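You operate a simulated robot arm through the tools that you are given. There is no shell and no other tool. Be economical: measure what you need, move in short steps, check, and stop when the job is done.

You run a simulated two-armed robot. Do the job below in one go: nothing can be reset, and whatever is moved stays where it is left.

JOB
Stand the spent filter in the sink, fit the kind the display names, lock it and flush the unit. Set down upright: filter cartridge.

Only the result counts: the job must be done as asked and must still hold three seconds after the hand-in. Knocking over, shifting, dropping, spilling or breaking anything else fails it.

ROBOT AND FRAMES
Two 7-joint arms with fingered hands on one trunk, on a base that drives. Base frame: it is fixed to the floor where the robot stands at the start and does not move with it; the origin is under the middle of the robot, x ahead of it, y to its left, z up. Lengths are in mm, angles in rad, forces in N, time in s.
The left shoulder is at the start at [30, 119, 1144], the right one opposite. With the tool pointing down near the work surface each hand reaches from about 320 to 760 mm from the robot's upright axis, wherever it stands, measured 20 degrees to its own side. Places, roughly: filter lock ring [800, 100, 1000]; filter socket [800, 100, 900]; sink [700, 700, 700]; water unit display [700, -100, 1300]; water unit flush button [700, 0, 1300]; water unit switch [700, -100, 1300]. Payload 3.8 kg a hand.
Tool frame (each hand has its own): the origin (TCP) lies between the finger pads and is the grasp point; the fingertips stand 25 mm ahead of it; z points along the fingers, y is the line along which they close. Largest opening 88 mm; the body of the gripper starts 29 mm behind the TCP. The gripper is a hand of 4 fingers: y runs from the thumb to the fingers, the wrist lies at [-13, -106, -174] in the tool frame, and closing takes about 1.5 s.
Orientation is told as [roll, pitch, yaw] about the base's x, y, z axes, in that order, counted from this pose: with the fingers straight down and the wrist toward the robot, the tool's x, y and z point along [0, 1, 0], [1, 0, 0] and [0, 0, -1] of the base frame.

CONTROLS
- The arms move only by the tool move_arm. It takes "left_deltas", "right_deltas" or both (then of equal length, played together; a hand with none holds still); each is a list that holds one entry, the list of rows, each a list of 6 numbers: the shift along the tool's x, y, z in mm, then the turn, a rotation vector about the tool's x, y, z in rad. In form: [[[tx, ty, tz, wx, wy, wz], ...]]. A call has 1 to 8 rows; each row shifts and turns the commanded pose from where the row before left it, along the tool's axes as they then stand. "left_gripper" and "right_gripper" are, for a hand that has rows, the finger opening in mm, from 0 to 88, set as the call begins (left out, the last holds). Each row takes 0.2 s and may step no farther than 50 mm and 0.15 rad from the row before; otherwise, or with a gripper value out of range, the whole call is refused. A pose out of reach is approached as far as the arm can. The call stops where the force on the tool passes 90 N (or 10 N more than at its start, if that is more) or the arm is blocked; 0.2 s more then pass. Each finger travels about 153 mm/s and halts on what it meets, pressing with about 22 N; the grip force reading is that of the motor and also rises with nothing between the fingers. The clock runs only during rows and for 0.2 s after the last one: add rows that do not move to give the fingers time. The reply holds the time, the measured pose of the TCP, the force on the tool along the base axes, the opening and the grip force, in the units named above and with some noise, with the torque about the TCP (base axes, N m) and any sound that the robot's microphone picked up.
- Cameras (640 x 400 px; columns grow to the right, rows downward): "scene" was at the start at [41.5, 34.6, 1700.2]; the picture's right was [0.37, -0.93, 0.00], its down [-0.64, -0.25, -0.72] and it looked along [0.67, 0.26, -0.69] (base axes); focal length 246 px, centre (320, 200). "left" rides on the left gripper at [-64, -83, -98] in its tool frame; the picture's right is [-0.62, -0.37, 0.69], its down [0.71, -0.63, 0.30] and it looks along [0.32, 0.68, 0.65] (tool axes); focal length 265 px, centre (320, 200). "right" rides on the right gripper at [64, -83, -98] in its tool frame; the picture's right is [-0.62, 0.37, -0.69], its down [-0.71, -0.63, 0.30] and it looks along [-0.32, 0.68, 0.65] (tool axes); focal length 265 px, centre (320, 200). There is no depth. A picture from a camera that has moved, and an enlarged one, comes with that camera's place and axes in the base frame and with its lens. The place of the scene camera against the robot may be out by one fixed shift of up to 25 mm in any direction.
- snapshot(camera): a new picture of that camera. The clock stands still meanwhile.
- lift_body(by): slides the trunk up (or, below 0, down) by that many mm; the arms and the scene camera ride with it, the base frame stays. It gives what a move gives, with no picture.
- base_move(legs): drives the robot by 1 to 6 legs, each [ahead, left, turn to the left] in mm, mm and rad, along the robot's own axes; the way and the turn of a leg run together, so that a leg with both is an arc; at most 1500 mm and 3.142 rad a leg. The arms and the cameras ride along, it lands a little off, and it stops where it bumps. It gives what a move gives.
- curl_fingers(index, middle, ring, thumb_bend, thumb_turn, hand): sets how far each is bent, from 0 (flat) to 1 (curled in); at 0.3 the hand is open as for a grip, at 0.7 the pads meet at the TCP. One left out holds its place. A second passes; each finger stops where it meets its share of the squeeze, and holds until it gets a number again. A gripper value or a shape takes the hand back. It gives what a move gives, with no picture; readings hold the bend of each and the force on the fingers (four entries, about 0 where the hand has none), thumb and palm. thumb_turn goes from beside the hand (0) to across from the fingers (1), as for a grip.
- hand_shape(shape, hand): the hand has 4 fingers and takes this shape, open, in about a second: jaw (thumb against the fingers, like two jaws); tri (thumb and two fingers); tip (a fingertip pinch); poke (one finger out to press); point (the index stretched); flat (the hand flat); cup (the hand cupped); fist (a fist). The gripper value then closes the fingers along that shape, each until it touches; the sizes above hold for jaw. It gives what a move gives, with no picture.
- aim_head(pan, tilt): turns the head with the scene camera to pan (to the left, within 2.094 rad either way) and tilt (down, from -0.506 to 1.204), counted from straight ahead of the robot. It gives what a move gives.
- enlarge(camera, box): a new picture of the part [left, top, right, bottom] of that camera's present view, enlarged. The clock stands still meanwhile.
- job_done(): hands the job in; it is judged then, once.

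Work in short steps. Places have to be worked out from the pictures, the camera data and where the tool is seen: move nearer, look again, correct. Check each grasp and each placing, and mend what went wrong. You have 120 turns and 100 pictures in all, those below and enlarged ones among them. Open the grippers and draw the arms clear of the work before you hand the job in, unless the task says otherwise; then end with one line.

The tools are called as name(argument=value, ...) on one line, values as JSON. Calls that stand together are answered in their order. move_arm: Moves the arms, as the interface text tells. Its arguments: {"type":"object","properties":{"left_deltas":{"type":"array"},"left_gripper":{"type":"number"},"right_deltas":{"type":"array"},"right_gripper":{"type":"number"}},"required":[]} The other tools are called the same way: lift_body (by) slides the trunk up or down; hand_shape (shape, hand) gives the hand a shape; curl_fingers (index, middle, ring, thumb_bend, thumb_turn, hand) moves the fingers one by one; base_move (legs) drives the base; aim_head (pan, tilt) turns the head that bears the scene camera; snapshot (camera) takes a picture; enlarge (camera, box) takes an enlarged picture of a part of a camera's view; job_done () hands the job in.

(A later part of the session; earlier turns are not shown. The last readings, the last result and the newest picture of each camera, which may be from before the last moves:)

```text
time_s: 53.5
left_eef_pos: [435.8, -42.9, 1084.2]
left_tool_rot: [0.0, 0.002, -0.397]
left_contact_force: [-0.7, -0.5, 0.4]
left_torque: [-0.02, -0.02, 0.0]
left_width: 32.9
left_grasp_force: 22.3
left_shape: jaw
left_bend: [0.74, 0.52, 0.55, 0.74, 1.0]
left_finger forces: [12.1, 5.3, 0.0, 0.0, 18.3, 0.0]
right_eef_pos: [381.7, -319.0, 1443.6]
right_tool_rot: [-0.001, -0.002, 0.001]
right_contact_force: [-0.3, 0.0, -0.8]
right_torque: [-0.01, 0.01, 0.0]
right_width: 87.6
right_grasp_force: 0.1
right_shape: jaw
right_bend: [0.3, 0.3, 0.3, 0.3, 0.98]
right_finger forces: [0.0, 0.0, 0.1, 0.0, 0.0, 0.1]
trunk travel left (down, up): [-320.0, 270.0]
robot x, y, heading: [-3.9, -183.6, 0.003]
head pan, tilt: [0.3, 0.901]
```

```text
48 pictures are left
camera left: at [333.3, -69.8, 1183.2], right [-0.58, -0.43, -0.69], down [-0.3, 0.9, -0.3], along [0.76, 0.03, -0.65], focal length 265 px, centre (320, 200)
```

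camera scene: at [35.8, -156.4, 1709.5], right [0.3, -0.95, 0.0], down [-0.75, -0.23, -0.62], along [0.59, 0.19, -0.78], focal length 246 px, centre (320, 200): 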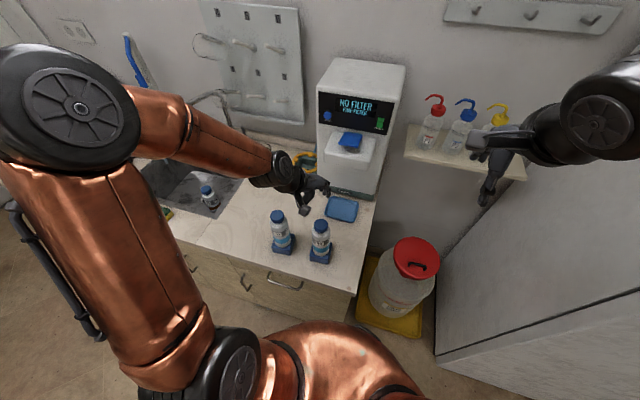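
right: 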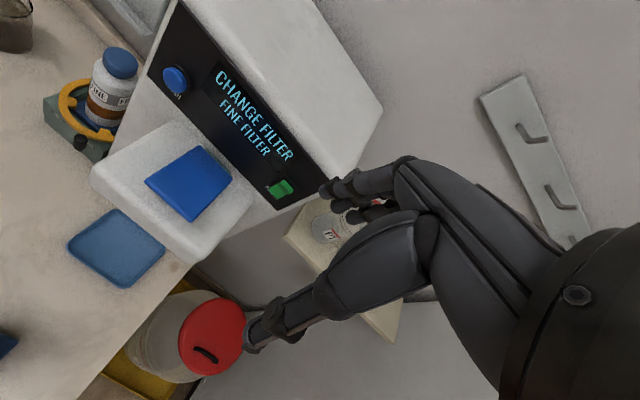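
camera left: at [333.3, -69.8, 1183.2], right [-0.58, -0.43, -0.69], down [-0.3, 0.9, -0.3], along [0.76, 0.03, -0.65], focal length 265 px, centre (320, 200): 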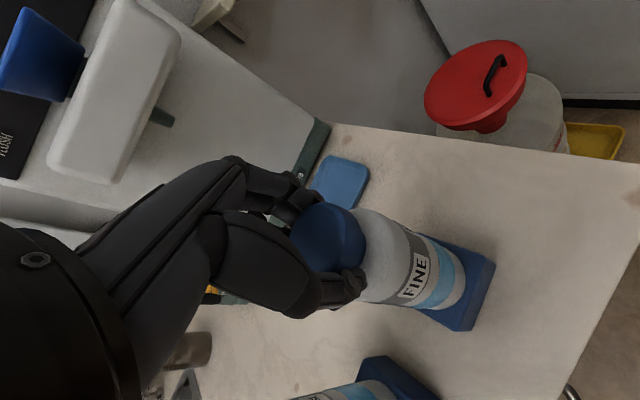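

Grip now matches the spent one's picture (square base at the same pixels) with no torque. I lift 40 mm and check.

move_arm(left_deltas=[[[0, 0, -10, 0, 0, 0], [0, 0, -15, 0, 0, 0], [0, 0, -15, 0, 0, 0], [0, 0, 0, 0, 0, 0]]])

enlarge(camera="scene", box=[240, 170, 400, 290])

```text
time_s: 54.5
left_eef_pos: [435.6, -42.7, 1125.0]
left_tool_rot: [-0.003, 0.003, -0.399]
left_contact_force: [0.0, -0.4, -4.4]
left_torque: [-0.03, 0.03, -0.02]
left_width: 33.1
left_grasp_force: 22.2
left_shape: jaw
left_bend: [0.74, 0.52, 0.55, 0.74, 1.0]
left_finger forces: [11.9, 5.4, 0.0, 0.0, 18.2, 0.0]
right_eef_pos: [382.7, -319.9, 1442.7]
right_tool_rot: [0.001, 0.0, 0.001]
right_contact_force: [-0.5, 0.5, 0.6]
right_torque: [-0.03, 0.04, 0.0]
right_width: 87.7
right_grasp_force: 0.1
right_shape: jaw
right_bend: [0.3, 0.3, 0.3, 0.3, 0.98]
right_finger forces: [0.0, 0.1, 0.0, 0.0, 0.0, 0.0]
trunk travel left (down, up): [-320.0, 270.0]
robot x, y, heading: [-2.9, -181.6, -0.0]
head pan, tilt: [0.3, 0.901]
```

```text
3.33 times, centred on (320, 230) of scene
camera zoom: at [36.4, -154.1, 1709.4], right [0.3, -0.95, 0.0], down [-0.75, -0.23, -0.62], along [0.59, 0.18, -0.78], focal length 819 px, centre (320, 100)
```

zoom: 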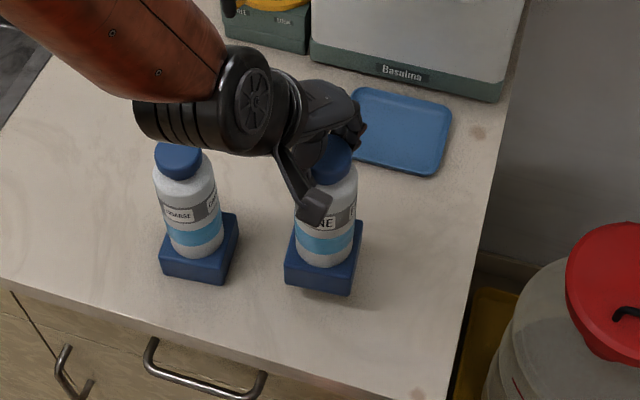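

Lifted cleanly. I raise the trunk 100 mm and the hand further, then drive ahead first (clear of COARSE) and left back to the old stand.

lift_body(by=100)

move_arm(left_deltas=[[[0, 0, -30, 0, 0, 0], [0, 0, -40, 0, 0, 0], [0, 0, 0, 0, 0, 0.1]]])

base_move(legs=[[90, 0, 0], [0, 180, 0]])

snapshot(camera="left")

snapshot(camera="scene")

```text
time_s: 55.8
left_eef_pos: [435.9, -42.9, 1224.4]
left_tool_rot: [0.0, 0.001, -0.398]
left_contact_force: [-0.1, 0.8, -4.6]
left_torque: [-0.02, 0.04, 0.01]
left_width: 33.0
left_grasp_force: 21.9
left_shape: jaw
left_bend: [0.74, 0.52, 0.55, 0.74, 1.0]
left_finger forces: [12.1, 5.4, 0.1, 0.0, 18.1, 0.0]
right_eef_pos: [384.0, -318.9, 1541.8]
right_tool_rot: [0.0, 0.0, 0.002]
right_contact_force: [-0.5, -0.4, -0.8]
right_torque: [0.03, -0.02, 0.04]
right_width: 87.6
right_grasp_force: 0.1
right_shape: jaw
right_bend: [0.3, 0.3, 0.3, 0.3, 0.98]
right_finger forces: [0.1, 0.1, 0.1, 0.0, 0.1, 0.0]
trunk travel left (down, up): [-420.0, 170.0]
robot x, y, heading: [0.8, -182.6, 0.004]
head pan, tilt: [0.3, 0.901]
```

```text
time_s: 56.6
left_eef_pos: [437.2, -42.7, 1294.5]
left_tool_rot: [-0.002, 0.002, -0.5]
left_contact_force: [0.2, 0.9, -5.5]
left_torque: [0.01, 0.03, 0.0]
left_width: 32.5
left_grasp_force: 22.2
left_shape: jaw
left_bend: [0.74, 0.53, 0.55, 0.75, 1.0]
left_finger forces: [13.3, 6.5, 0.0, 0.1, 17.8, 0.0]
right_eef_pos: [384.9, -318.1, 1541.8]
right_tool_rot: [-0.001, 0.002, 0.002]
right_contact_force: [-0.2, -0.1, -0.8]
right_torque: [0.02, 0.04, 0.01]
right_width: 87.7
right_grasp_force: 0.2
right_shape: jaw
right_bend: [0.3, 0.3, 0.3, 0.3, 0.98]
right_finger forces: [0.0, 0.0, 0.0, 0.1, 0.1, 0.1]
trunk travel left (down, up): [-420.0, 170.0]
robot x, y, heading: [-0.2, -184.3, -0.001]
head pan, tilt: [0.3, 0.901]
```

```text
time_s: 59.0
left_eef_pos: [524.8, 139.4, 1292.4]
left_tool_rot: [-0.003, 0.003, -0.5]
left_contact_force: [0.3, 0.6, -3.8]
left_torque: [0.02, -0.03, 0.0]
left_width: 32.6
left_grasp_force: 21.7
left_shape: jaw
left_bend: [0.74, 0.53, 0.55, 0.75, 1.0]
left_finger forces: [14.1, 10.9, 0.1, 0.1, 17.9, 0.1]
right_eef_pos: [470.7, -137.7, 1542.3]
right_tool_rot: [-0.002, 0.0, -0.002]
right_contact_force: [0.1, 0.7, -0.9]
right_torque: [-0.03, 0.02, 0.02]
right_width: 87.7
right_grasp_force: 0.0
right_shape: jaw
right_bend: [0.3, 0.3, 0.3, 0.3, 0.98]
right_finger forces: [0.1, 0.1, 0.0, 0.1, 0.1, 0.0]
trunk travel left (down, up): [-420.0, 170.0]
robot x, y, heading: [87.4, -2.1, -0.001]
head pan, tilt: [0.3, 0.901]
stopped in leg 2: the robot was blocked; the commanded pose is now the measured one
```

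```text
46 pictures are left
camera left: at [420.4, 122.8, 1392.0], right [-0.62, -0.37, -0.69], down [-0.21, 0.93, -0.3], along [0.75, -0.04, -0.66], focal length 265 px, centre (320, 200)
```

left: 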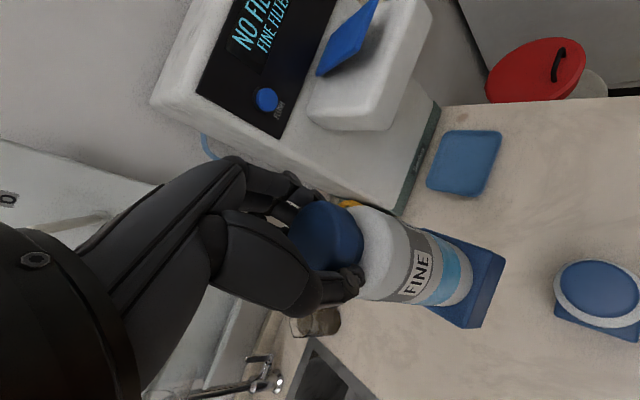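

```text
45 pictures are left
camera scene: at [124.9, 29.0, 1809.4], right [0.29, -0.96, 0.0], down [-0.75, -0.23, -0.62], along [0.59, 0.18, -0.78], focal length 246 px, centre (320, 200)
```

scene: 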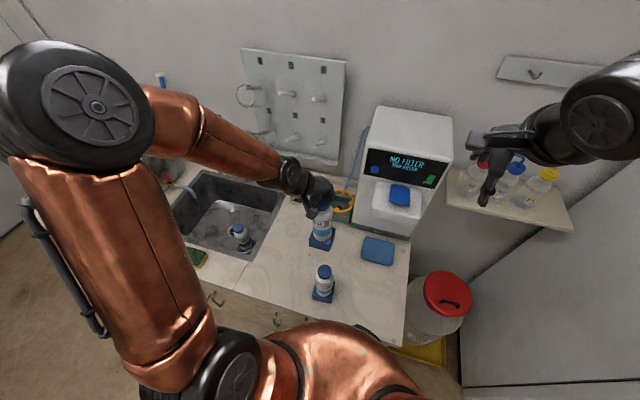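

Base is back at (87,−2); the cartridge hangs in the hand as the spent one did, within a few mm. I move it to above the socket at height.

move_arm(left_deltas=[[[18.4, 34.7, 0, 0, 0, 0], [18.4, 34.7, 0, 0, 0, 0], [18.4, 34.7, 0, 0, 0, 0], [18.4, 34.7, 0, 0, 0, 0], [18.4, 34.7, 0, 0, 0, 0], [18.4, 34.7, 0, 0, 0, 0], [18.4, 34.7, 0, 0, 0, 0]]])

move_arm(left_deltas=[[[0, 0, 25, 0, 0, 0], [0, 0, 25, 0, 0, 0], [0, 0, 0, 0, 0, 0]]])

snapshot(camera="left")

enlarge(camera="scene", box=[290, 170, 390, 240])

```text
time_s: 60.6
left_eef_pos: [801.4, 130.5, 1290.2]
left_tool_rot: [-0.003, 0.007, -0.503]
left_contact_force: [-0.2, 0.0, -4.2]
left_torque: [0.06, 0.04, -0.04]
left_width: 32.1
left_grasp_force: 22.0
left_shape: jaw
left_bend: [0.74, 0.53, 0.55, 0.76, 1.0]
left_finger forces: [13.8, 11.0, 0.1, 0.0, 16.6, 0.1]
right_eef_pos: [473.9, -140.1, 1541.5]
right_tool_rot: [0.001, 0.003, -0.003]
right_contact_force: [0.5, 0.0, -0.3]
right_torque: [0.0, 0.0, 0.0]
right_width: 87.7
right_grasp_force: 0.1
right_shape: jaw
right_bend: [0.3, 0.3, 0.3, 0.3, 0.98]
right_finger forces: [0.1, 0.0, 0.0, 0.0, 0.0, 0.0]
trunk travel left (down, up): [-420.0, 170.0]
robot x, y, heading: [88.1, -2.2, -0.006]
head pan, tilt: [0.3, 0.901]
```

```text
time_s: 61.4
left_eef_pos: [798.7, 131.8, 1242.2]
left_tool_rot: [0.0, 0.001, -0.501]
left_contact_force: [-0.1, -0.9, -3.8]
left_torque: [-0.02, -0.03, 0.02]
left_width: 31.9
left_grasp_force: 21.6
left_shape: jaw
left_bend: [0.74, 0.53, 0.55, 0.76, 1.0]
left_finger forces: [13.4, 11.9, 0.1, 0.1, 17.0, 0.1]
right_eef_pos: [469.4, -139.8, 1543.4]
right_tool_rot: [0.0, 0.0, -0.002]
right_contact_force: [1.0, 0.3, -0.4]
right_torque: [0.02, -0.02, 0.02]
right_width: 87.7
right_grasp_force: 0.0
right_shape: jaw
right_bend: [0.3, 0.3, 0.3, 0.3, 0.98]
right_finger forces: [0.0, 0.0, 0.0, 0.1, 0.1, 0.1]
trunk travel left (down, up): [-420.0, 170.0]
robot x, y, heading: [87.4, -0.6, 0.002]
head pan, tilt: [0.3, 0.901]
```

```text
44 pictures are left
camera left: at [694.9, 116.0, 1341.7], right [-0.62, -0.37, -0.69], down [-0.21, 0.93, -0.3], along [0.75, -0.04, -0.66], focal length 265 px, centre (320, 200)
```

left: 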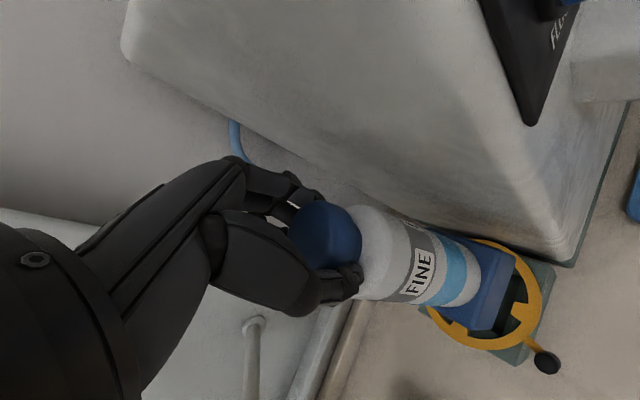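

```text
5.71 times, centred on (340, 205) of scene
camera zoom: at [123.5, 25.4, 1809.5], right [0.29, -0.96, 0.0], down [-0.75, -0.23, -0.62], along [0.59, 0.18, -0.78], focal length 1404 px, centre (206, 171)
```

zoom: 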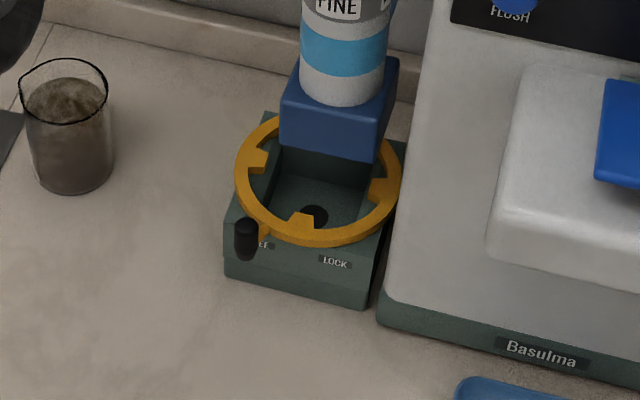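

I zoom further to measure base yaw and lateral offset against the socket.

enlarge(camera="scene", box=[325, 175, 365, 225])

enlarge(camera="left", box=[400, 210, 580, 390])

```text
8.00 times, centred on (345, 200) of scene
camera zoom: at [123.5, 25.4, 1809.5], right [0.29, -0.96, 0.0], down [-0.75, -0.23, -0.62], along [0.59, 0.18, -0.78], focal length 1965 px, centre (120, 200)
```

zoom: 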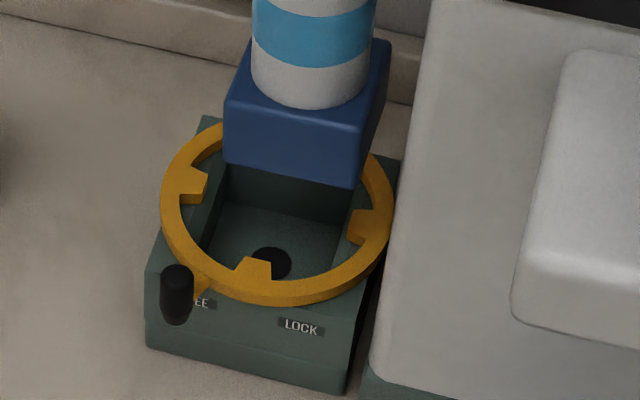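

```text
2.22 times, centred on (490, 300) of left
camera zoom: at [694.9, 116.0, 1341.7], right [-0.62, -0.37, -0.69], down [-0.21, 0.93, -0.3], along [0.75, -0.04, -0.66], focal length 590 px, centre (-58, -22)
```

zoom: 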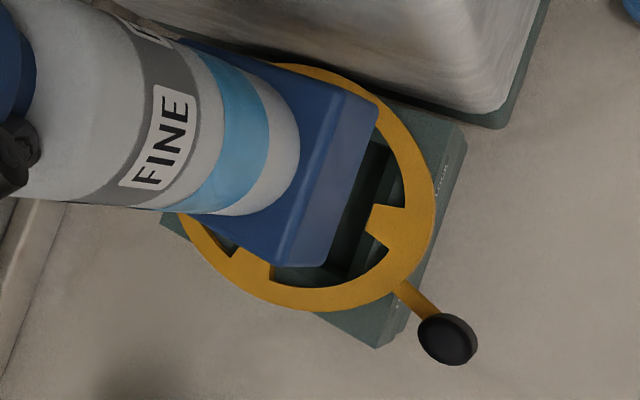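

Both views agree: the cartridge is yawed about +0.04 against the socket and has swung a little out of plumb in the grip (bottom ~10–15 mm off toward me). I will set it down on the free counter in front of the socket, let it straighten, and regrip.

move_arm(left_deltas=[[[0, 0, -15, 0, 0, 0.04], [-14.9, -30.7, 0, 0, 0, 0], [-14.9, -30.7, 0, 0, 0, 0], [-14.9, -30.7, 0, 0, 0, 0], [-14.9, -30.7, 0, 0, 0, 0], [-14.9, -30.7, 0, 0, 0, 0]]])

move_arm(left_deltas=[[[0, 0, 35, 0, 0, 0], [0, 0, 35, 0, 0, 0], [0, 0, 35, 0, 0, 0], [0, 0, 35, 0, 0, 0], [0, 0, 0, 0, 0, 0]]])

snapshot(camera="left")

enlarge(camera="scene", box=[280, 170, 400, 260])

```text
time_s: 62.8
left_eef_pos: [628.3, 148.0, 1257.4]
left_tool_rot: [-0.001, 0.001, -0.541]
left_contact_force: [-0.1, -0.6, -3.1]
left_torque: [0.03, -0.08, -0.01]
left_width: 31.8
left_grasp_force: 22.5
left_shape: jaw
left_bend: [0.74, 0.53, 0.55, 0.76, 1.0]
left_finger forces: [13.4, 12.6, 0.2, 0.0, 17.8, 0.0]
right_eef_pos: [470.3, -140.4, 1543.3]
right_tool_rot: [-0.001, -0.001, -0.003]
right_contact_force: [-0.4, 0.6, 0.0]
right_torque: [0.02, 0.0, -0.02]
right_width: 87.9
right_grasp_force: 0.0
right_shape: jaw
right_bend: [0.3, 0.3, 0.3, 0.3, 0.98]
right_finger forces: [0.0, 0.0, 0.0, 0.0, 0.1, 0.0]
trunk travel left (down, up): [-420.0, 170.0]
robot x, y, heading: [83.8, -1.5, 0.003]
head pan, tilt: [0.3, 0.901]
```

```text
time_s: 64.0
left_eef_pos: [628.8, 147.1, 1118.9]
left_tool_rot: [-0.001, 0.003, -0.542]
left_contact_force: [-0.7, -0.1, -4.8]
left_torque: [0.02, -0.06, -0.01]
left_width: 32.2
left_grasp_force: 22.3
left_shape: jaw
left_bend: [0.74, 0.53, 0.55, 0.76, 1.0]
left_finger forces: [13.3, 11.1, 0.2, 0.0, 18.2, 0.0]
right_eef_pos: [470.8, -140.7, 1542.1]
right_tool_rot: [0.001, 0.0, -0.004]
right_contact_force: [-1.0, -0.2, 0.0]
right_torque: [0.01, -0.03, 0.03]
right_width: 87.7
right_grasp_force: 0.0
right_shape: jaw
right_bend: [0.3, 0.3, 0.3, 0.3, 0.98]
right_finger forces: [0.0, 0.2, 0.0, 0.1, 0.1, 0.1]
trunk travel left (down, up): [-420.0, 170.0]
robot x, y, heading: [83.5, -0.2, -0.002]
head pan, tilt: [0.3, 0.901]
```

```text
40 pictures are left
camera left: at [524.0, 135.7, 1217.4], right [-0.64, -0.34, -0.69], down [-0.17, 0.94, -0.3], along [0.75, -0.07, -0.66], focal length 265 px, centre (320, 200)
```

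left: 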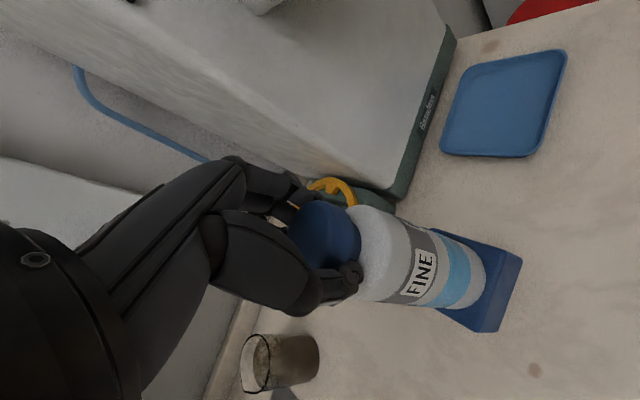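

```text
4.44 times, centred on (340, 215) of scene
camera zoom: at [123.9, 25.3, 1809.5], right [0.29, -0.96, 0.0], down [-0.75, -0.23, -0.62], along [0.59, 0.18, -0.78], focal length 1092 px, centre (231, 133)
```

zoom: 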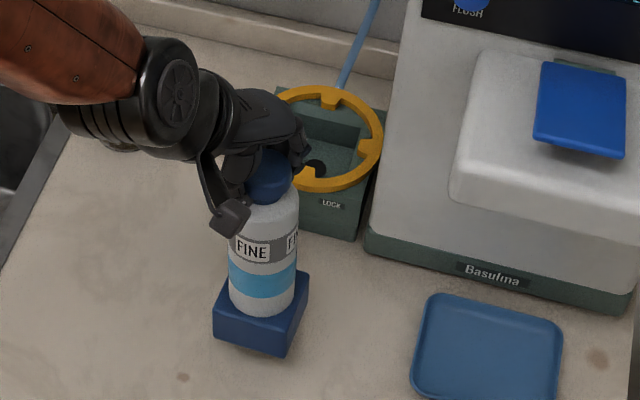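

The swing has grown (bottom ~19 mm toward me, ~8 mm right). I tilt the hand to bring the cartridge plumb before setting it down.

move_arm(left_deltas=[[[0, 0, 0, -0.028, 0.04, 0], [0, 0, 0, -0.028, 0.04, 0], [0, 0, 0, 0, 0, 0]]])

snapshot(camera="left")

enlarge(camera="scene", box=[280, 170, 400, 260])

```text
time_s: 64.8
left_eef_pos: [629.7, 148.5, 1118.9]
left_tool_rot: [0.079, -0.056, -0.543]
left_contact_force: [-0.2, -0.2, -3.8]
left_torque: [0.04, 0.01, 0.0]
left_width: 32.1
left_grasp_force: 22.7
left_shape: jaw
left_bend: [0.74, 0.53, 0.55, 0.76, 1.0]
left_finger forces: [13.3, 9.6, 0.3, 0.1, 18.8, 0.0]
right_eef_pos: [471.4, -140.2, 1542.5]
right_tool_rot: [0.0, 0.003, -0.003]
right_contact_force: [-0.3, 0.6, 0.8]
right_torque: [0.01, -0.02, 0.03]
right_width: 87.6
right_grasp_force: 0.0
right_shape: jaw
right_bend: [0.3, 0.3, 0.3, 0.3, 0.98]
right_finger forces: [0.0, 0.1, 0.1, 0.0, 0.0, 0.0]
trunk travel left (down, up): [-420.0, 170.0]
robot x, y, heading: [88.9, -0.9, -0.003]
head pan, tilt: [0.3, 0.901]
```

```text
38 pictures are left
camera left: at [516.0, 132.3, 1206.9], right [-0.57, -0.31, -0.76], down [-0.15, 0.95, -0.28], along [0.81, -0.05, -0.59], focal length 265 px, centre (320, 200)
```

left: 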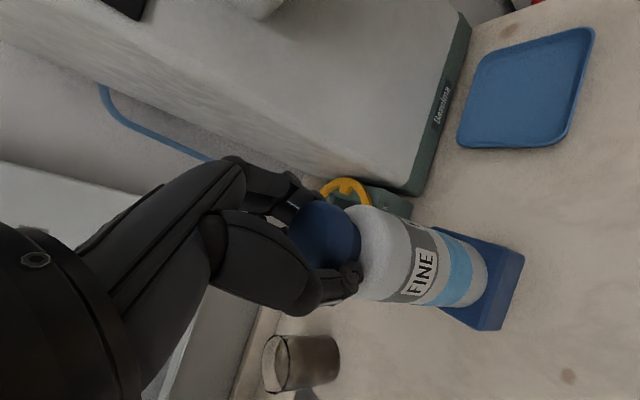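

```text
4.44 times, centred on (340, 215) of scene
camera zoom: at [124.9, 25.9, 1809.4], right [0.29, -0.96, 0.0], down [-0.75, -0.23, -0.62], along [0.59, 0.18, -0.78], focal length 1092 px, centre (231, 133)
```

zoom: 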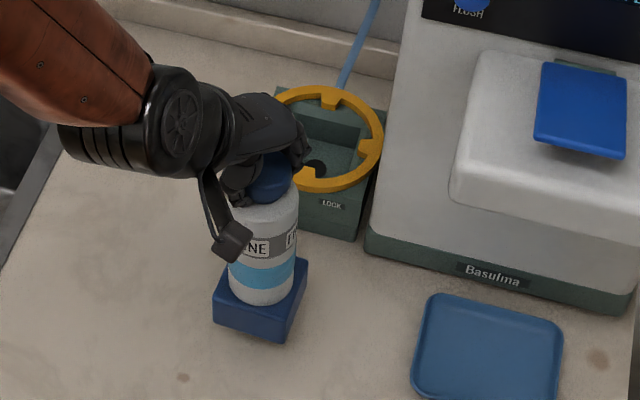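

The cartridge is plumb to within a couple of hundredths. I lower it toward the counter in small steps.

move_arm(left_deltas=[[[0, 0, 14, 0, 0, 0], [0, 0, 12, 0, 0, 0], [0, 0, 3, 0, 0, 0], [0, 0, 2, 0, 0, 0]]])

```text
time_s: 65.8
left_eef_pos: [632.8, 149.4, 1087.2]
left_tool_rot: [0.08, -0.053, -0.544]
left_contact_force: [0.8, 0.3, -4.0]
left_torque: [0.03, 0.01, 0.0]
left_width: 32.1
left_grasp_force: 21.1
left_shape: jaw
left_bend: [0.74, 0.53, 0.55, 0.76, 1.0]
left_finger forces: [13.0, 9.0, 0.5, 0.0, 18.9, 0.1]
right_eef_pos: [472.0, -140.8, 1542.7]
right_tool_rot: [0.001, 0.0, -0.003]
right_contact_force: [0.0, -0.3, -0.1]
right_torque: [0.02, -0.02, 0.04]
right_width: 87.6
right_grasp_force: 0.1
right_shape: jaw
right_bend: [0.3, 0.3, 0.3, 0.3, 0.98]
right_finger forces: [0.0, 0.0, 0.0, 0.0, 0.0, 0.0]
trunk travel left (down, up): [-420.0, 170.0]
robot x, y, heading: [84.9, 0.5, -0.003]
head pan, tilt: [0.3, 0.901]
```

move_arm(left_deltas=[[[0, 0, 1.5, 0, 0, 0], [0, 0, 1.5, 0, 0, 0], [0, 0, 1, 0, 0, 0]]])

```text
time_s: 66.6
left_eef_pos: [632.3, 148.6, 1082.7]
left_tool_rot: [0.079, -0.053, -0.541]
left_contact_force: [-0.1, -0.5, -4.2]
left_torque: [0.03, 0.02, -0.01]
left_width: 31.8
left_grasp_force: 21.6
left_shape: jaw
left_bend: [0.74, 0.53, 0.55, 0.76, 1.0]
left_finger forces: [13.0, 8.9, 0.3, 0.0, 19.1, 0.0]
right_eef_pos: [470.6, -139.5, 1542.4]
right_tool_rot: [0.0, 0.0, -0.001]
right_contact_force: [-0.8, 1.0, -0.5]
right_torque: [0.03, -0.04, 0.01]
right_width: 87.8
right_grasp_force: 0.1
right_shape: jaw
right_bend: [0.3, 0.3, 0.3, 0.3, 0.98]
right_finger forces: [0.0, 0.0, 0.0, 0.1, 0.0, 0.1]
trunk travel left (down, up): [-420.0, 170.0]
robot x, y, heading: [85.5, 0.4, -0.004]
head pan, tilt: [0.3, 0.901]
```

Still free; continuing in 1–1.5 mm steps.

move_arm(left_deltas=[[[0, 0, 1.5, 0, 0, 0], [0, 0, 1, 0, 0, 0], [0, 0, 1, 0, 0, 0]]])

enlarge(camera="scene", box=[310, 200, 370, 250])

```text
time_s: 67.4
left_eef_pos: [633.2, 148.0, 1079.0]
left_tool_rot: [0.08, -0.054, -0.543]
left_contact_force: [-0.5, 0.3, -1.6]
left_torque: [0.02, 0.02, -0.02]
left_width: 31.7
left_grasp_force: 22.1
left_shape: jaw
left_bend: [0.74, 0.53, 0.55, 0.76, 1.0]
left_finger forces: [13.1, 9.4, 0.3, 0.0, 20.2, 0.0]
right_eef_pos: [470.3, -139.9, 1543.3]
right_tool_rot: [0.0, -0.001, -0.003]
right_contact_force: [-0.2, 0.0, 0.8]
right_torque: [0.0, 0.02, 0.01]
right_width: 87.8
right_grasp_force: 0.1
right_shape: jaw
right_bend: [0.3, 0.3, 0.3, 0.3, 0.98]
right_finger forces: [0.0, 0.0, 0.0, 0.0, 0.1, 0.0]
trunk travel left (down, up): [-420.0, 170.0]
robot x, y, heading: [84.3, 1.9, -0.004]
head pan, tilt: [0.3, 0.901]
```

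```text
8.00 times, centred on (340, 225) of scene
camera zoom: at [124.0, 25.3, 1809.5], right [0.29, -0.96, 0.0], down [-0.75, -0.23, -0.62], along [0.59, 0.18, -0.78], focal length 1965 px, centre (160, 0)
```

zoom: 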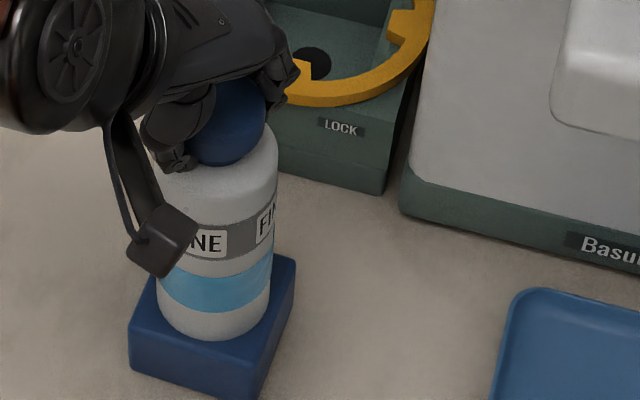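

It touches. I press 1 mm more, open, level the hand, and look.

move_arm(left_deltas=[[[0, 0, 1.2, 0, 0, 0], [0, 0, 0, 0, 0, 0]]])

move_arm(left_deltas=[[[0, 0, 0, 0, 0, 0], [0, 0, 0, 0, 0, 0], [0, 0, 0, 0, 0, 0], [0, 0, 0, 0.028, -0.04, 0], [0, 0, 0, 0.028, -0.04, 0], [0, 0, -6, 0, 0, 0], [0, 0, -5, 0, 0, 0]]], left_gripper=74)

snapshot(camera="left")

enlarge(camera="scene", box=[310, 190, 380, 250])

```text
time_s: 68.0
left_eef_pos: [632.8, 149.2, 1081.1]
left_tool_rot: [0.082, -0.055, -0.546]
left_contact_force: [-2.6, -1.6, 5.7]
left_torque: [0.08, 0.06, -0.03]
left_width: 32.1
left_grasp_force: 22.0
left_shape: jaw
left_bend: [0.74, 0.53, 0.55, 0.76, 1.0]
left_finger forces: [12.8, 11.1, 0.1, 0.0, 23.5, 0.1]
right_eef_pos: [469.9, -141.1, 1543.9]
right_tool_rot: [-0.001, -0.001, -0.002]
right_contact_force: [-0.9, -0.7, -0.7]
right_torque: [0.01, -0.04, -0.01]
right_width: 87.7
right_grasp_force: 0.0
right_shape: jaw
right_bend: [0.3, 0.3, 0.3, 0.3, 0.98]
right_finger forces: [0.1, 0.0, 0.1, 0.0, 0.1, 0.0]
trunk travel left (down, up): [-420.0, 170.0]
robot x, y, heading: [86.7, -3.0, 0.003]
head pan, tilt: [0.3, 0.901]
```

```text
time_s: 69.6
left_eef_pos: [633.0, 149.1, 1091.4]
left_tool_rot: [-0.002, 0.001, -0.54]
left_contact_force: [0.0, 0.4, 0.3]
left_torque: [0.01, 0.04, 0.01]
left_width: 73.8
left_grasp_force: 0.1
left_shape: jaw
left_bend: [0.27, 0.33, 0.31, 0.45, 0.99]
left_finger forces: [0.0, 0.0, 0.0, 0.0, 0.0, 0.0]
right_eef_pos: [471.1, -140.9, 1542.6]
right_tool_rot: [0.002, 0.0, -0.001]
right_contact_force: [0.0, -0.5, 0.2]
right_torque: [0.01, -0.01, 0.01]
right_width: 87.7
right_grasp_force: 0.0
right_shape: jaw
right_bend: [0.3, 0.3, 0.3, 0.3, 0.98]
right_finger forces: [0.1, 0.0, 0.1, 0.0, 0.0, 0.0]
trunk travel left (down, up): [-420.0, 170.0]
robot x, y, heading: [85.5, 1.9, 0.001]
head pan, tilt: [0.3, 0.901]
```

```text
35 pictures are left
camera left: at [527.6, 137.0, 1189.4], right [-0.64, -0.34, -0.69], down [-0.17, 0.94, -0.3], along [0.75, -0.07, -0.66], focal length 265 px, centre (320, 200)
```

left: 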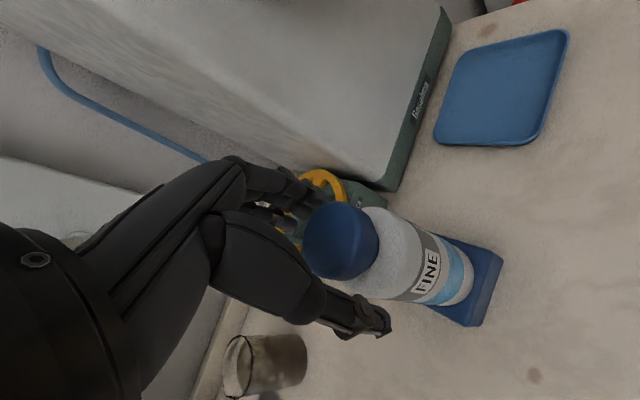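

```text
6.67 times, centred on (345, 220) of scene
camera zoom: at [124.2, 25.5, 1809.4], right [0.29, -0.96, 0.0], down [-0.75, -0.23, -0.62], along [0.59, 0.18, -0.78], focal length 1638 px, centre (153, 67)
```

zoom: 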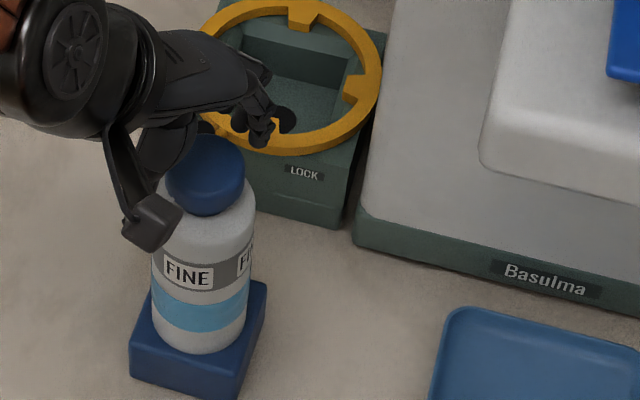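

It stands upright. I center slightly (−3 mm in y), go 4 mm down to z≈1087 and grip again.

move_arm(left_deltas=[[[-2.6, 1.5, 4, 0, 0, 0], [0, 0, 0, 0, 0, 0]]])

move_arm(left_deltas=[[[0, 0, 0, 0, 0, 0], [0, 0, 0, 0, 0, 0], [0, 0, 0, 0, 0, 0], [0, 0, 0, 0, 0, 0], [0, 0, 0, 0, 0, 0], [0, 0, 0, 0, 0, 0], [0, 0, 0, 0, 0, 0]]], left_gripper=0)

snapshot(camera="left")

```text
time_s: 70.2
left_eef_pos: [632.4, 145.2, 1085.8]
left_tool_rot: [-0.001, 0.001, -0.541]
left_contact_force: [-1.3, -0.1, -0.7]
left_torque: [0.01, 0.0, 0.01]
left_width: 73.8
left_grasp_force: 0.1
left_shape: jaw
left_bend: [0.27, 0.33, 0.31, 0.45, 0.99]
left_finger forces: [0.0, 0.1, 0.1, 0.0, 0.0, 0.0]
right_eef_pos: [470.2, -140.5, 1542.6]
right_tool_rot: [0.0, -0.001, -0.002]
right_contact_force: [-0.2, 0.0, 0.1]
right_torque: [-0.02, 0.02, 0.03]
right_width: 87.9
right_grasp_force: 0.1
right_shape: jaw
right_bend: [0.3, 0.3, 0.3, 0.3, 0.98]
right_finger forces: [0.0, 0.0, 0.0, 0.0, 0.0, 0.0]
trunk travel left (down, up): [-420.0, 170.0]
robot x, y, heading: [86.1, 0.9, 0.001]
head pan, tilt: [0.3, 0.901]
```

```text
time_s: 71.8
left_eef_pos: [632.8, 145.9, 1084.9]
left_tool_rot: [-0.002, 0.0, -0.543]
left_contact_force: [0.4, -0.5, -3.9]
left_torque: [-0.01, 0.02, 0.01]
left_width: 33.5
left_grasp_force: 21.6
left_shape: jaw
left_bend: [0.74, 0.52, 0.54, 0.74, 1.0]
left_finger forces: [12.2, 4.9, 0.1, 0.1, 18.1, 0.1]
right_eef_pos: [470.9, -140.6, 1541.6]
right_tool_rot: [-0.001, -0.001, -0.001]
right_contact_force: [0.1, 0.9, -0.5]
right_torque: [-0.02, 0.03, 0.0]
right_width: 87.6
right_grasp_force: 0.0
right_shape: jaw
right_bend: [0.3, 0.3, 0.3, 0.3, 0.98]
right_finger forces: [0.0, 0.1, 0.0, 0.0, 0.0, 0.0]
trunk travel left (down, up): [-420.0, 170.0]
robot x, y, heading: [88.9, -5.5, -0.003]
head pan, tilt: [0.3, 0.901]
```

```text
33 pictures are left
camera left: at [528.0, 134.0, 1184.9], right [-0.64, -0.34, -0.69], down [-0.17, 0.94, -0.3], along [0.75, -0.07, -0.66], focal length 265 px, centre (320, 200)
```

left: 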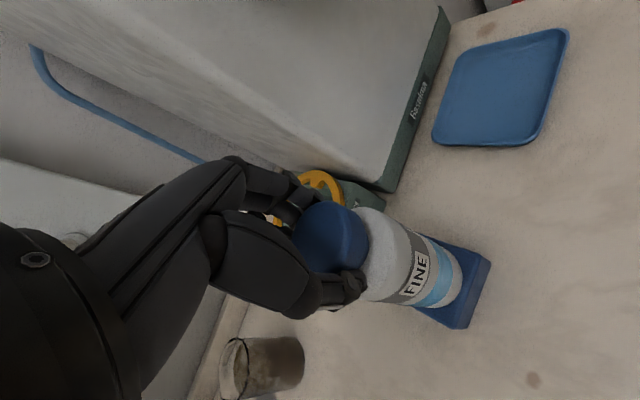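

Same two-finger pinch. To stiffen it against swinging I curl the middle and ring fingers in until they press too.

curl_fingers(hand="left", ring=0.85, middle=0.85)

snapshot(camera="left")

```text
time_s: 72.8
left_eef_pos: [633.2, 145.2, 1086.6]
left_tool_rot: [-0.001, 0.001, -0.542]
left_contact_force: [-0.4, 0.2, -3.8]
left_torque: [0.0, 0.03, -0.05]
left_width: 31.5
left_grasp_force: 22.7
left_shape: fingers
left_bend: [0.74, 0.58, 0.85, 0.74, 1.0]
left_finger forces: [13.5, 10.2, 0.3, 0.1, 20.2, 0.0]
right_eef_pos: [470.5, -140.6, 1543.0]
right_tool_rot: [0.0, -0.001, -0.004]
right_contact_force: [-0.3, 0.9, 0.5]
right_torque: [-0.01, 0.03, -0.01]
right_width: 87.6
right_grasp_force: 0.1
right_shape: jaw
right_bend: [0.3, 0.3, 0.3, 0.3, 0.98]
right_finger forces: [0.0, 0.0, 0.0, 0.1, 0.0, 0.0]
trunk travel left (down, up): [-420.0, 170.0]
robot x, y, heading: [86.1, -1.7, -0.0]
head pan, tilt: [0.3, 0.901]
```

```text
32 pictures are left
camera left: at [528.0, 134.0, 1184.9], right [-0.64, -0.34, -0.69], down [-0.17, 0.94, -0.3], along [0.75, -0.07, -0.66], focal length 265 px, centre (320, 200)
```

left: 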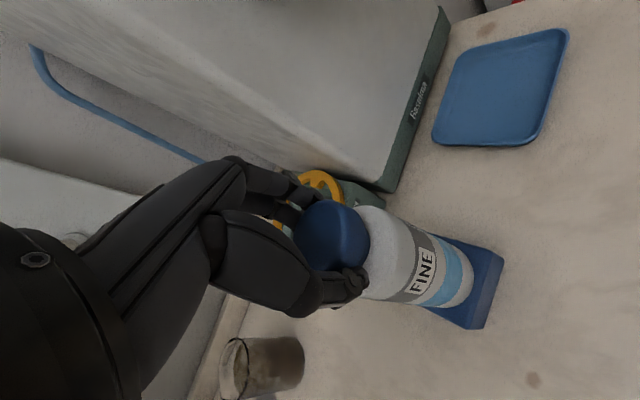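

The middle finger's push tilts it. It seems the cap sits ~4 mm off along the fingers' row compared with the spent grip. I lower, open, shift the hand −5 mm along tool x and grip again.

curl_fingers(hand="left", ring=0.5, middle=0.53)

move_arm(left_deltas=[[[0, 0, 1, 0, 0, 0], [0, 0, 1, 0, 0, 0]]])

```text
time_s: 73.8
left_eef_pos: [631.9, 143.7, 1084.9]
left_tool_rot: [-0.002, 0.001, -0.54]
left_contact_force: [0.2, 0.3, -4.0]
left_torque: [0.0, 0.05, 0.01]
left_width: 31.1
left_grasp_force: 16.2
left_shape: fingers
left_bend: [0.74, 0.52, 0.5, 0.76, 1.0]
left_finger forces: [15.8, 1.3, 0.0, 0.0, 16.0, 0.1]
right_eef_pos: [471.0, -139.9, 1542.9]
right_tool_rot: [-0.001, 0.0, -0.002]
right_contact_force: [-0.1, -0.8, 0.0]
right_torque: [0.01, 0.03, -0.03]
right_width: 87.3
right_grasp_force: 0.1
right_shape: jaw
right_bend: [0.3, 0.3, 0.3, 0.3, 0.98]
right_finger forces: [0.0, 0.0, 0.0, 0.1, 0.0, 0.1]
trunk travel left (down, up): [-420.0, 170.0]
robot x, y, heading: [88.1, -0.7, -0.003]
head pan, tilt: [0.3, 0.901]
```

```text
time_s: 74.4
left_eef_pos: [632.8, 146.5, 1084.4]
left_tool_rot: [-0.001, 0.003, -0.541]
left_contact_force: [0.0, 0.1, -2.2]
left_torque: [0.0, 0.03, -0.02]
left_width: 30.9
left_grasp_force: 16.5
left_shape: fingers
left_bend: [0.74, 0.52, 0.5, 0.76, 1.0]
left_finger forces: [15.1, 1.0, 0.0, 0.1, 15.6, 0.0]
right_eef_pos: [470.6, -141.1, 1543.0]
right_tool_rot: [0.0, 0.001, -0.003]
right_contact_force: [-0.5, 0.5, 0.1]
right_torque: [0.0, 0.01, -0.02]
right_width: 87.7
right_grasp_force: 0.0
right_shape: jaw
right_bend: [0.3, 0.3, 0.3, 0.3, 0.98]
right_finger forces: [0.0, 0.0, 0.0, 0.0, 0.0, 0.0]
trunk travel left (down, up): [-420.0, 170.0]
robot x, y, heading: [87.9, -3.7, -0.002]
head pan, tilt: [0.3, 0.901]
```

move_arm(left_deltas=[[[0, 0, 1, 0, 0, 0], [0, 0, 0, 0, 0, 0]]])

move_arm(left_deltas=[[[0, 0, 0, 0, 0, 0], [0, 0, 0, 0, 0, 0], [0, 0, 0, 0, 0, 0], [-5, 0, -1, 0, 0, 0], [0, 0, 0, 0, 0, 0]]], left_gripper=74)

move_arm(left_deltas=[[[0, 0, 0, 0, 0, 0], [0, 0, 0, 0, 0, 0], [0, 0, 0, 0, 0, 0], [0, 0, 0, 0, 0, 0], [0, 0, 0, 0, 0, 0], [0, 0, 0, 0, 0, 0], [0, 0, 0, 0, 0, 0]]], left_gripper=0)

snapshot(camera="left")

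```text
time_s: 75.0
left_eef_pos: [632.4, 146.0, 1082.3]
left_tool_rot: [0.0, 0.0, -0.542]
left_contact_force: [-0.1, 1.2, 3.1]
left_torque: [-0.08, -0.06, -0.01]
left_width: 30.5
left_grasp_force: 15.8
left_shape: fingers
left_bend: [0.74, 0.52, 0.5, 0.76, 1.0]
left_finger forces: [14.1, 2.4, 0.1, 0.1, 15.5, 0.0]
right_eef_pos: [470.5, -141.0, 1542.5]
right_tool_rot: [0.0, -0.001, -0.001]
right_contact_force: [0.0, -0.2, -0.2]
right_torque: [0.03, 0.02, 0.01]
right_width: 87.6
right_grasp_force: 0.1
right_shape: jaw
right_bend: [0.3, 0.3, 0.3, 0.3, 0.98]
right_finger forces: [0.0, 0.0, 0.1, 0.1, 0.0, 0.0]
trunk travel left (down, up): [-420.0, 170.0]
robot x, y, heading: [87.5, 1.5, -0.001]
head pan, tilt: [0.3, 0.901]
```

```text
time_s: 76.2
left_eef_pos: [630.2, 142.9, 1082.6]
left_tool_rot: [-0.002, 0.003, -0.542]
left_contact_force: [0.4, -1.1, 0.0]
left_torque: [0.03, 0.01, -0.02]
left_width: 73.9
left_grasp_force: 0.0
left_shape: jaw
left_bend: [0.27, 0.33, 0.31, 0.45, 0.99]
left_finger forces: [0.1, 0.1, 0.0, 0.0, 0.0, 0.0]
right_eef_pos: [471.5, -140.2, 1542.2]
right_tool_rot: [0.0, 0.0, -0.002]
right_contact_force: [0.1, -0.4, -0.8]
right_torque: [0.01, 0.04, 0.02]
right_width: 87.9
right_grasp_force: 0.1
right_shape: jaw
right_bend: [0.3, 0.3, 0.3, 0.3, 0.98]
right_finger forces: [0.0, 0.1, 0.0, 0.0, 0.0, 0.1]
trunk travel left (down, up): [-420.0, 170.0]
robot x, y, heading: [88.9, -3.1, 0.0]
head pan, tilt: [0.3, 0.901]
```

```text
time_s: 77.8
left_eef_pos: [630.4, 142.4, 1082.6]
left_tool_rot: [-0.003, 0.003, -0.541]
left_contact_force: [-1.2, 0.6, -0.6]
left_torque: [0.0, 0.0, 0.02]
left_width: 32.6
left_grasp_force: 21.5
left_shape: jaw
left_bend: [0.74, 0.51, 0.55, 0.74, 1.0]
left_finger forces: [11.2, 5.8, 1.8, 0.1, 19.0, 0.0]
right_eef_pos: [472.0, -140.4, 1542.3]
right_tool_rot: [0.001, 0.0, -0.002]
right_contact_force: [-0.5, -0.3, 0.8]
right_torque: [0.02, 0.0, 0.01]
right_width: 87.5
right_grasp_force: 0.0
right_shape: jaw
right_bend: [0.3, 0.3, 0.3, 0.3, 0.98]
right_finger forces: [0.0, 0.0, 0.0, 0.0, 0.0, 0.1]
trunk travel left (down, up): [-420.0, 170.0]
robot x, y, heading: [89.4, 0.3, 0.001]
head pan, tilt: [0.3, 0.901]
```

```text
31 pictures are left
camera left: at [525.2, 130.2, 1183.0], right [-0.64, -0.34, -0.69], down [-0.17, 0.94, -0.3], along [0.75, -0.07, -0.66], focal length 265 px, centre (320, 200)
```

left: 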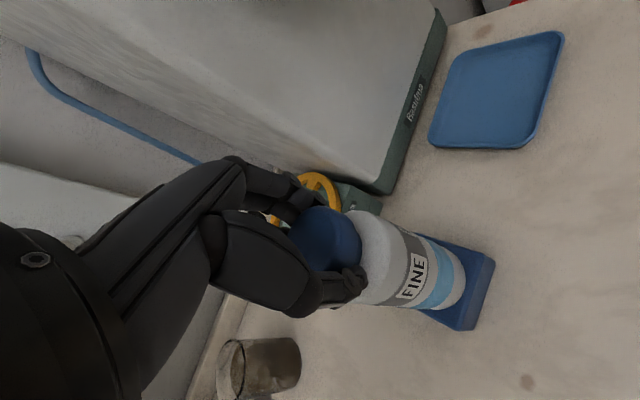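

Now three fingers share the load like in the steady spent grip. I lift 25 mm, wait, and check for swing.

move_arm(left_deltas=[[[0, 0, -8, 0, 0, 0], [0, 0, -8, 0, 0, 0], [0, 0, -9, 0, 0, 0], [0, 0, 0, 0, 0, 0], [0, 0, 0, 0, 0, 0], [0, 0, 0, 0, 0, 0]]])

snapshot(camera="left")

```text
time_s: 79.2
left_eef_pos: [630.1, 141.0, 1108.0]
left_tool_rot: [-0.001, 0.002, -0.541]
left_contact_force: [0.3, 0.7, -3.9]
left_torque: [-0.01, 0.02, 0.02]
left_width: 32.6
left_grasp_force: 21.8
left_shape: jaw
left_bend: [0.74, 0.51, 0.55, 0.74, 1.0]
left_finger forces: [11.2, 6.1, 1.9, 0.1, 18.8, 0.0]
right_eef_pos: [471.4, -140.4, 1542.8]
right_tool_rot: [0.001, -0.001, -0.001]
right_contact_force: [0.7, -0.9, -0.4]
right_torque: [0.01, -0.02, -0.02]
right_width: 87.9
right_grasp_force: 0.1
right_shape: jaw
right_bend: [0.3, 0.3, 0.3, 0.3, 0.98]
right_finger forces: [0.1, 0.1, 0.0, 0.0, 0.1, 0.1]
trunk travel left (down, up): [-420.0, 170.0]
robot x, y, heading: [89.8, -0.4, -0.003]
head pan, tilt: [0.3, 0.901]
```

```text
30 pictures are left
camera left: at [525.3, 129.7, 1207.8], right [-0.64, -0.34, -0.69], down [-0.17, 0.94, -0.3], along [0.75, -0.07, -0.66], focal length 265 px, centre (320, 200)
```

left: 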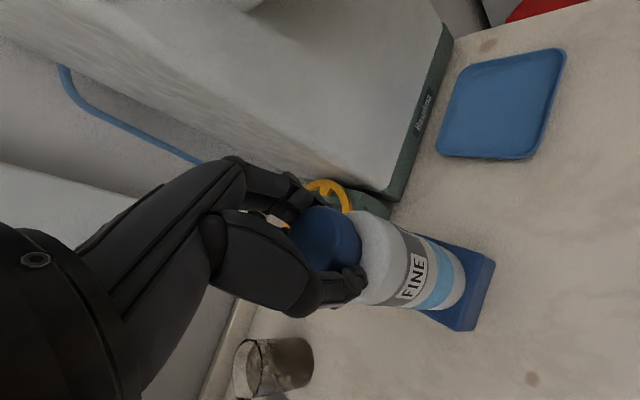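

Steady, and base yaw now equals the spent one's in the socket. I raise it and go above the socket to TCP ≈ [796,132].

move_arm(left_deltas=[[[0, 0, -35, 0, 0, 0], [0, 0, -35, 0, 0, 0], [0, 0, -35, 0, 0, 0], [0, 0, -35, 0, 0, 0]]])

move_arm(left_deltas=[[[11.2, 21, 0, 0, 0, 0], [11.2, 21, 0, 0, 0, 0], [11.2, 21, 0, 0, 0, 0], [11.2, 21, 0, 0, 0, 0], [11.2, 21, 0, 0, 0, 0], [11.2, 21, 0, 0, 0, 0], [11.2, 21, 0, 0, 0, 0]]])

move_arm(left_deltas=[[[0, 0, 15, 0, 0, 0], [0, 0, 10, 0, 0, 0], [0, 0, 0, 0, 0, 0], [0, 0, 0, 0, 0, 0]]])

enlarge(camera="left", box=[346, 200, 634, 380])

enlarge(camera="scene", box=[305, 175, 385, 225])

```text
time_s: 80.2
left_eef_pos: [628.7, 140.7, 1250.2]
left_tool_rot: [-0.001, 0.002, -0.542]
left_contact_force: [-0.8, -0.5, -3.9]
left_torque: [0.0, 0.01, 0.02]
left_width: 32.6
left_grasp_force: 22.0
left_shape: jaw
left_bend: [0.74, 0.51, 0.55, 0.75, 1.0]
left_finger forces: [11.5, 6.2, 1.9, 0.0, 18.6, 0.0]
right_eef_pos: [470.9, -140.9, 1543.4]
right_tool_rot: [0.0, 0.002, -0.001]
right_contact_force: [0.1, -0.4, 0.6]
right_torque: [-0.01, -0.02, 0.0]
right_width: 87.8
right_grasp_force: 0.1
right_shape: jaw
right_bend: [0.3, 0.3, 0.3, 0.3, 0.98]
right_finger forces: [0.1, 0.0, 0.0, 0.1, 0.0, 0.0]
trunk travel left (down, up): [-420.0, 170.0]
robot x, y, heading: [86.7, -2.7, -0.003]
head pan, tilt: [0.3, 0.901]
```

```text
time_s: 81.8
left_eef_pos: [797.9, 132.7, 1248.1]
left_tool_rot: [-0.003, 0.004, -0.544]
left_contact_force: [0.3, -0.7, -4.4]
left_torque: [0.0, 0.02, -0.02]
left_width: 32.6
left_grasp_force: 22.1
left_shape: jaw
left_bend: [0.74, 0.51, 0.55, 0.75, 1.0]
left_finger forces: [11.8, 7.1, 1.8, 0.0, 18.2, 0.0]
right_eef_pos: [472.8, -139.7, 1542.0]
right_tool_rot: [-0.001, 0.003, -0.001]
right_contact_force: [0.7, 1.0, -0.4]
right_torque: [-0.01, -0.03, -0.03]
right_width: 87.7
right_grasp_force: 0.0
right_shape: jaw
right_bend: [0.3, 0.3, 0.3, 0.3, 0.98]
right_finger forces: [0.0, 0.0, 0.1, 0.0, 0.1, 0.0]
trunk travel left (down, up): [-420.0, 170.0]
robot x, y, heading: [90.3, 1.4, -0.001]
head pan, tilt: [0.3, 0.901]
```

```text
time_s: 82.8
left_eef_pos: [797.9, 132.3, 1222.2]
left_tool_rot: [-0.001, 0.001, -0.541]
left_contact_force: [0.3, -0.1, -4.2]
left_torque: [-0.02, -0.02, 0.0]
left_width: 32.5
left_grasp_force: 22.3
left_shape: jaw
left_bend: [0.74, 0.51, 0.55, 0.75, 1.0]
left_finger forces: [11.7, 7.7, 1.8, 0.0, 18.4, 0.1]
right_eef_pos: [472.1, -141.2, 1543.2]
right_tool_rot: [0.0, 0.002, -0.001]
right_contact_force: [0.0, 0.0, 0.2]
right_torque: [0.01, 0.03, 0.02]
right_width: 87.6
right_grasp_force: 0.1
right_shape: jaw
right_bend: [0.3, 0.3, 0.3, 0.3, 0.98]
right_finger forces: [0.0, 0.0, 0.0, 0.1, 0.0, 0.1]
trunk travel left (down, up): [-420.0, 170.0]
robot x, y, heading: [84.9, -1.1, -0.002]
head pan, tilt: [0.3, 0.901]
```

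```text
2.22 times, centred on (490, 290) of left
camera zoom: at [692.4, 120.6, 1322.8], right [-0.64, -0.34, -0.69], down [-0.17, 0.94, -0.3], along [0.75, -0.07, -0.66], focal length 590 px, centre (-58, 0)
```

zoom: 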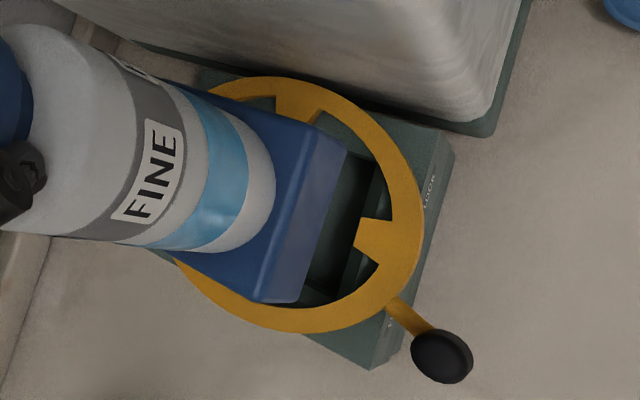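

```text
8.00 times, centred on (345, 200) of scene
camera zoom: at [125.3, 25.5, 1809.4], right [0.29, -0.96, 0.0], down [-0.75, -0.23, -0.62], along [0.59, 0.18, -0.78], focal length 1965 px, centre (120, 200)
```

zoom: 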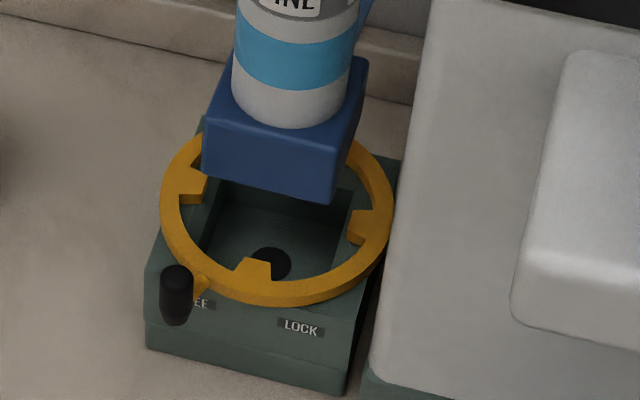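

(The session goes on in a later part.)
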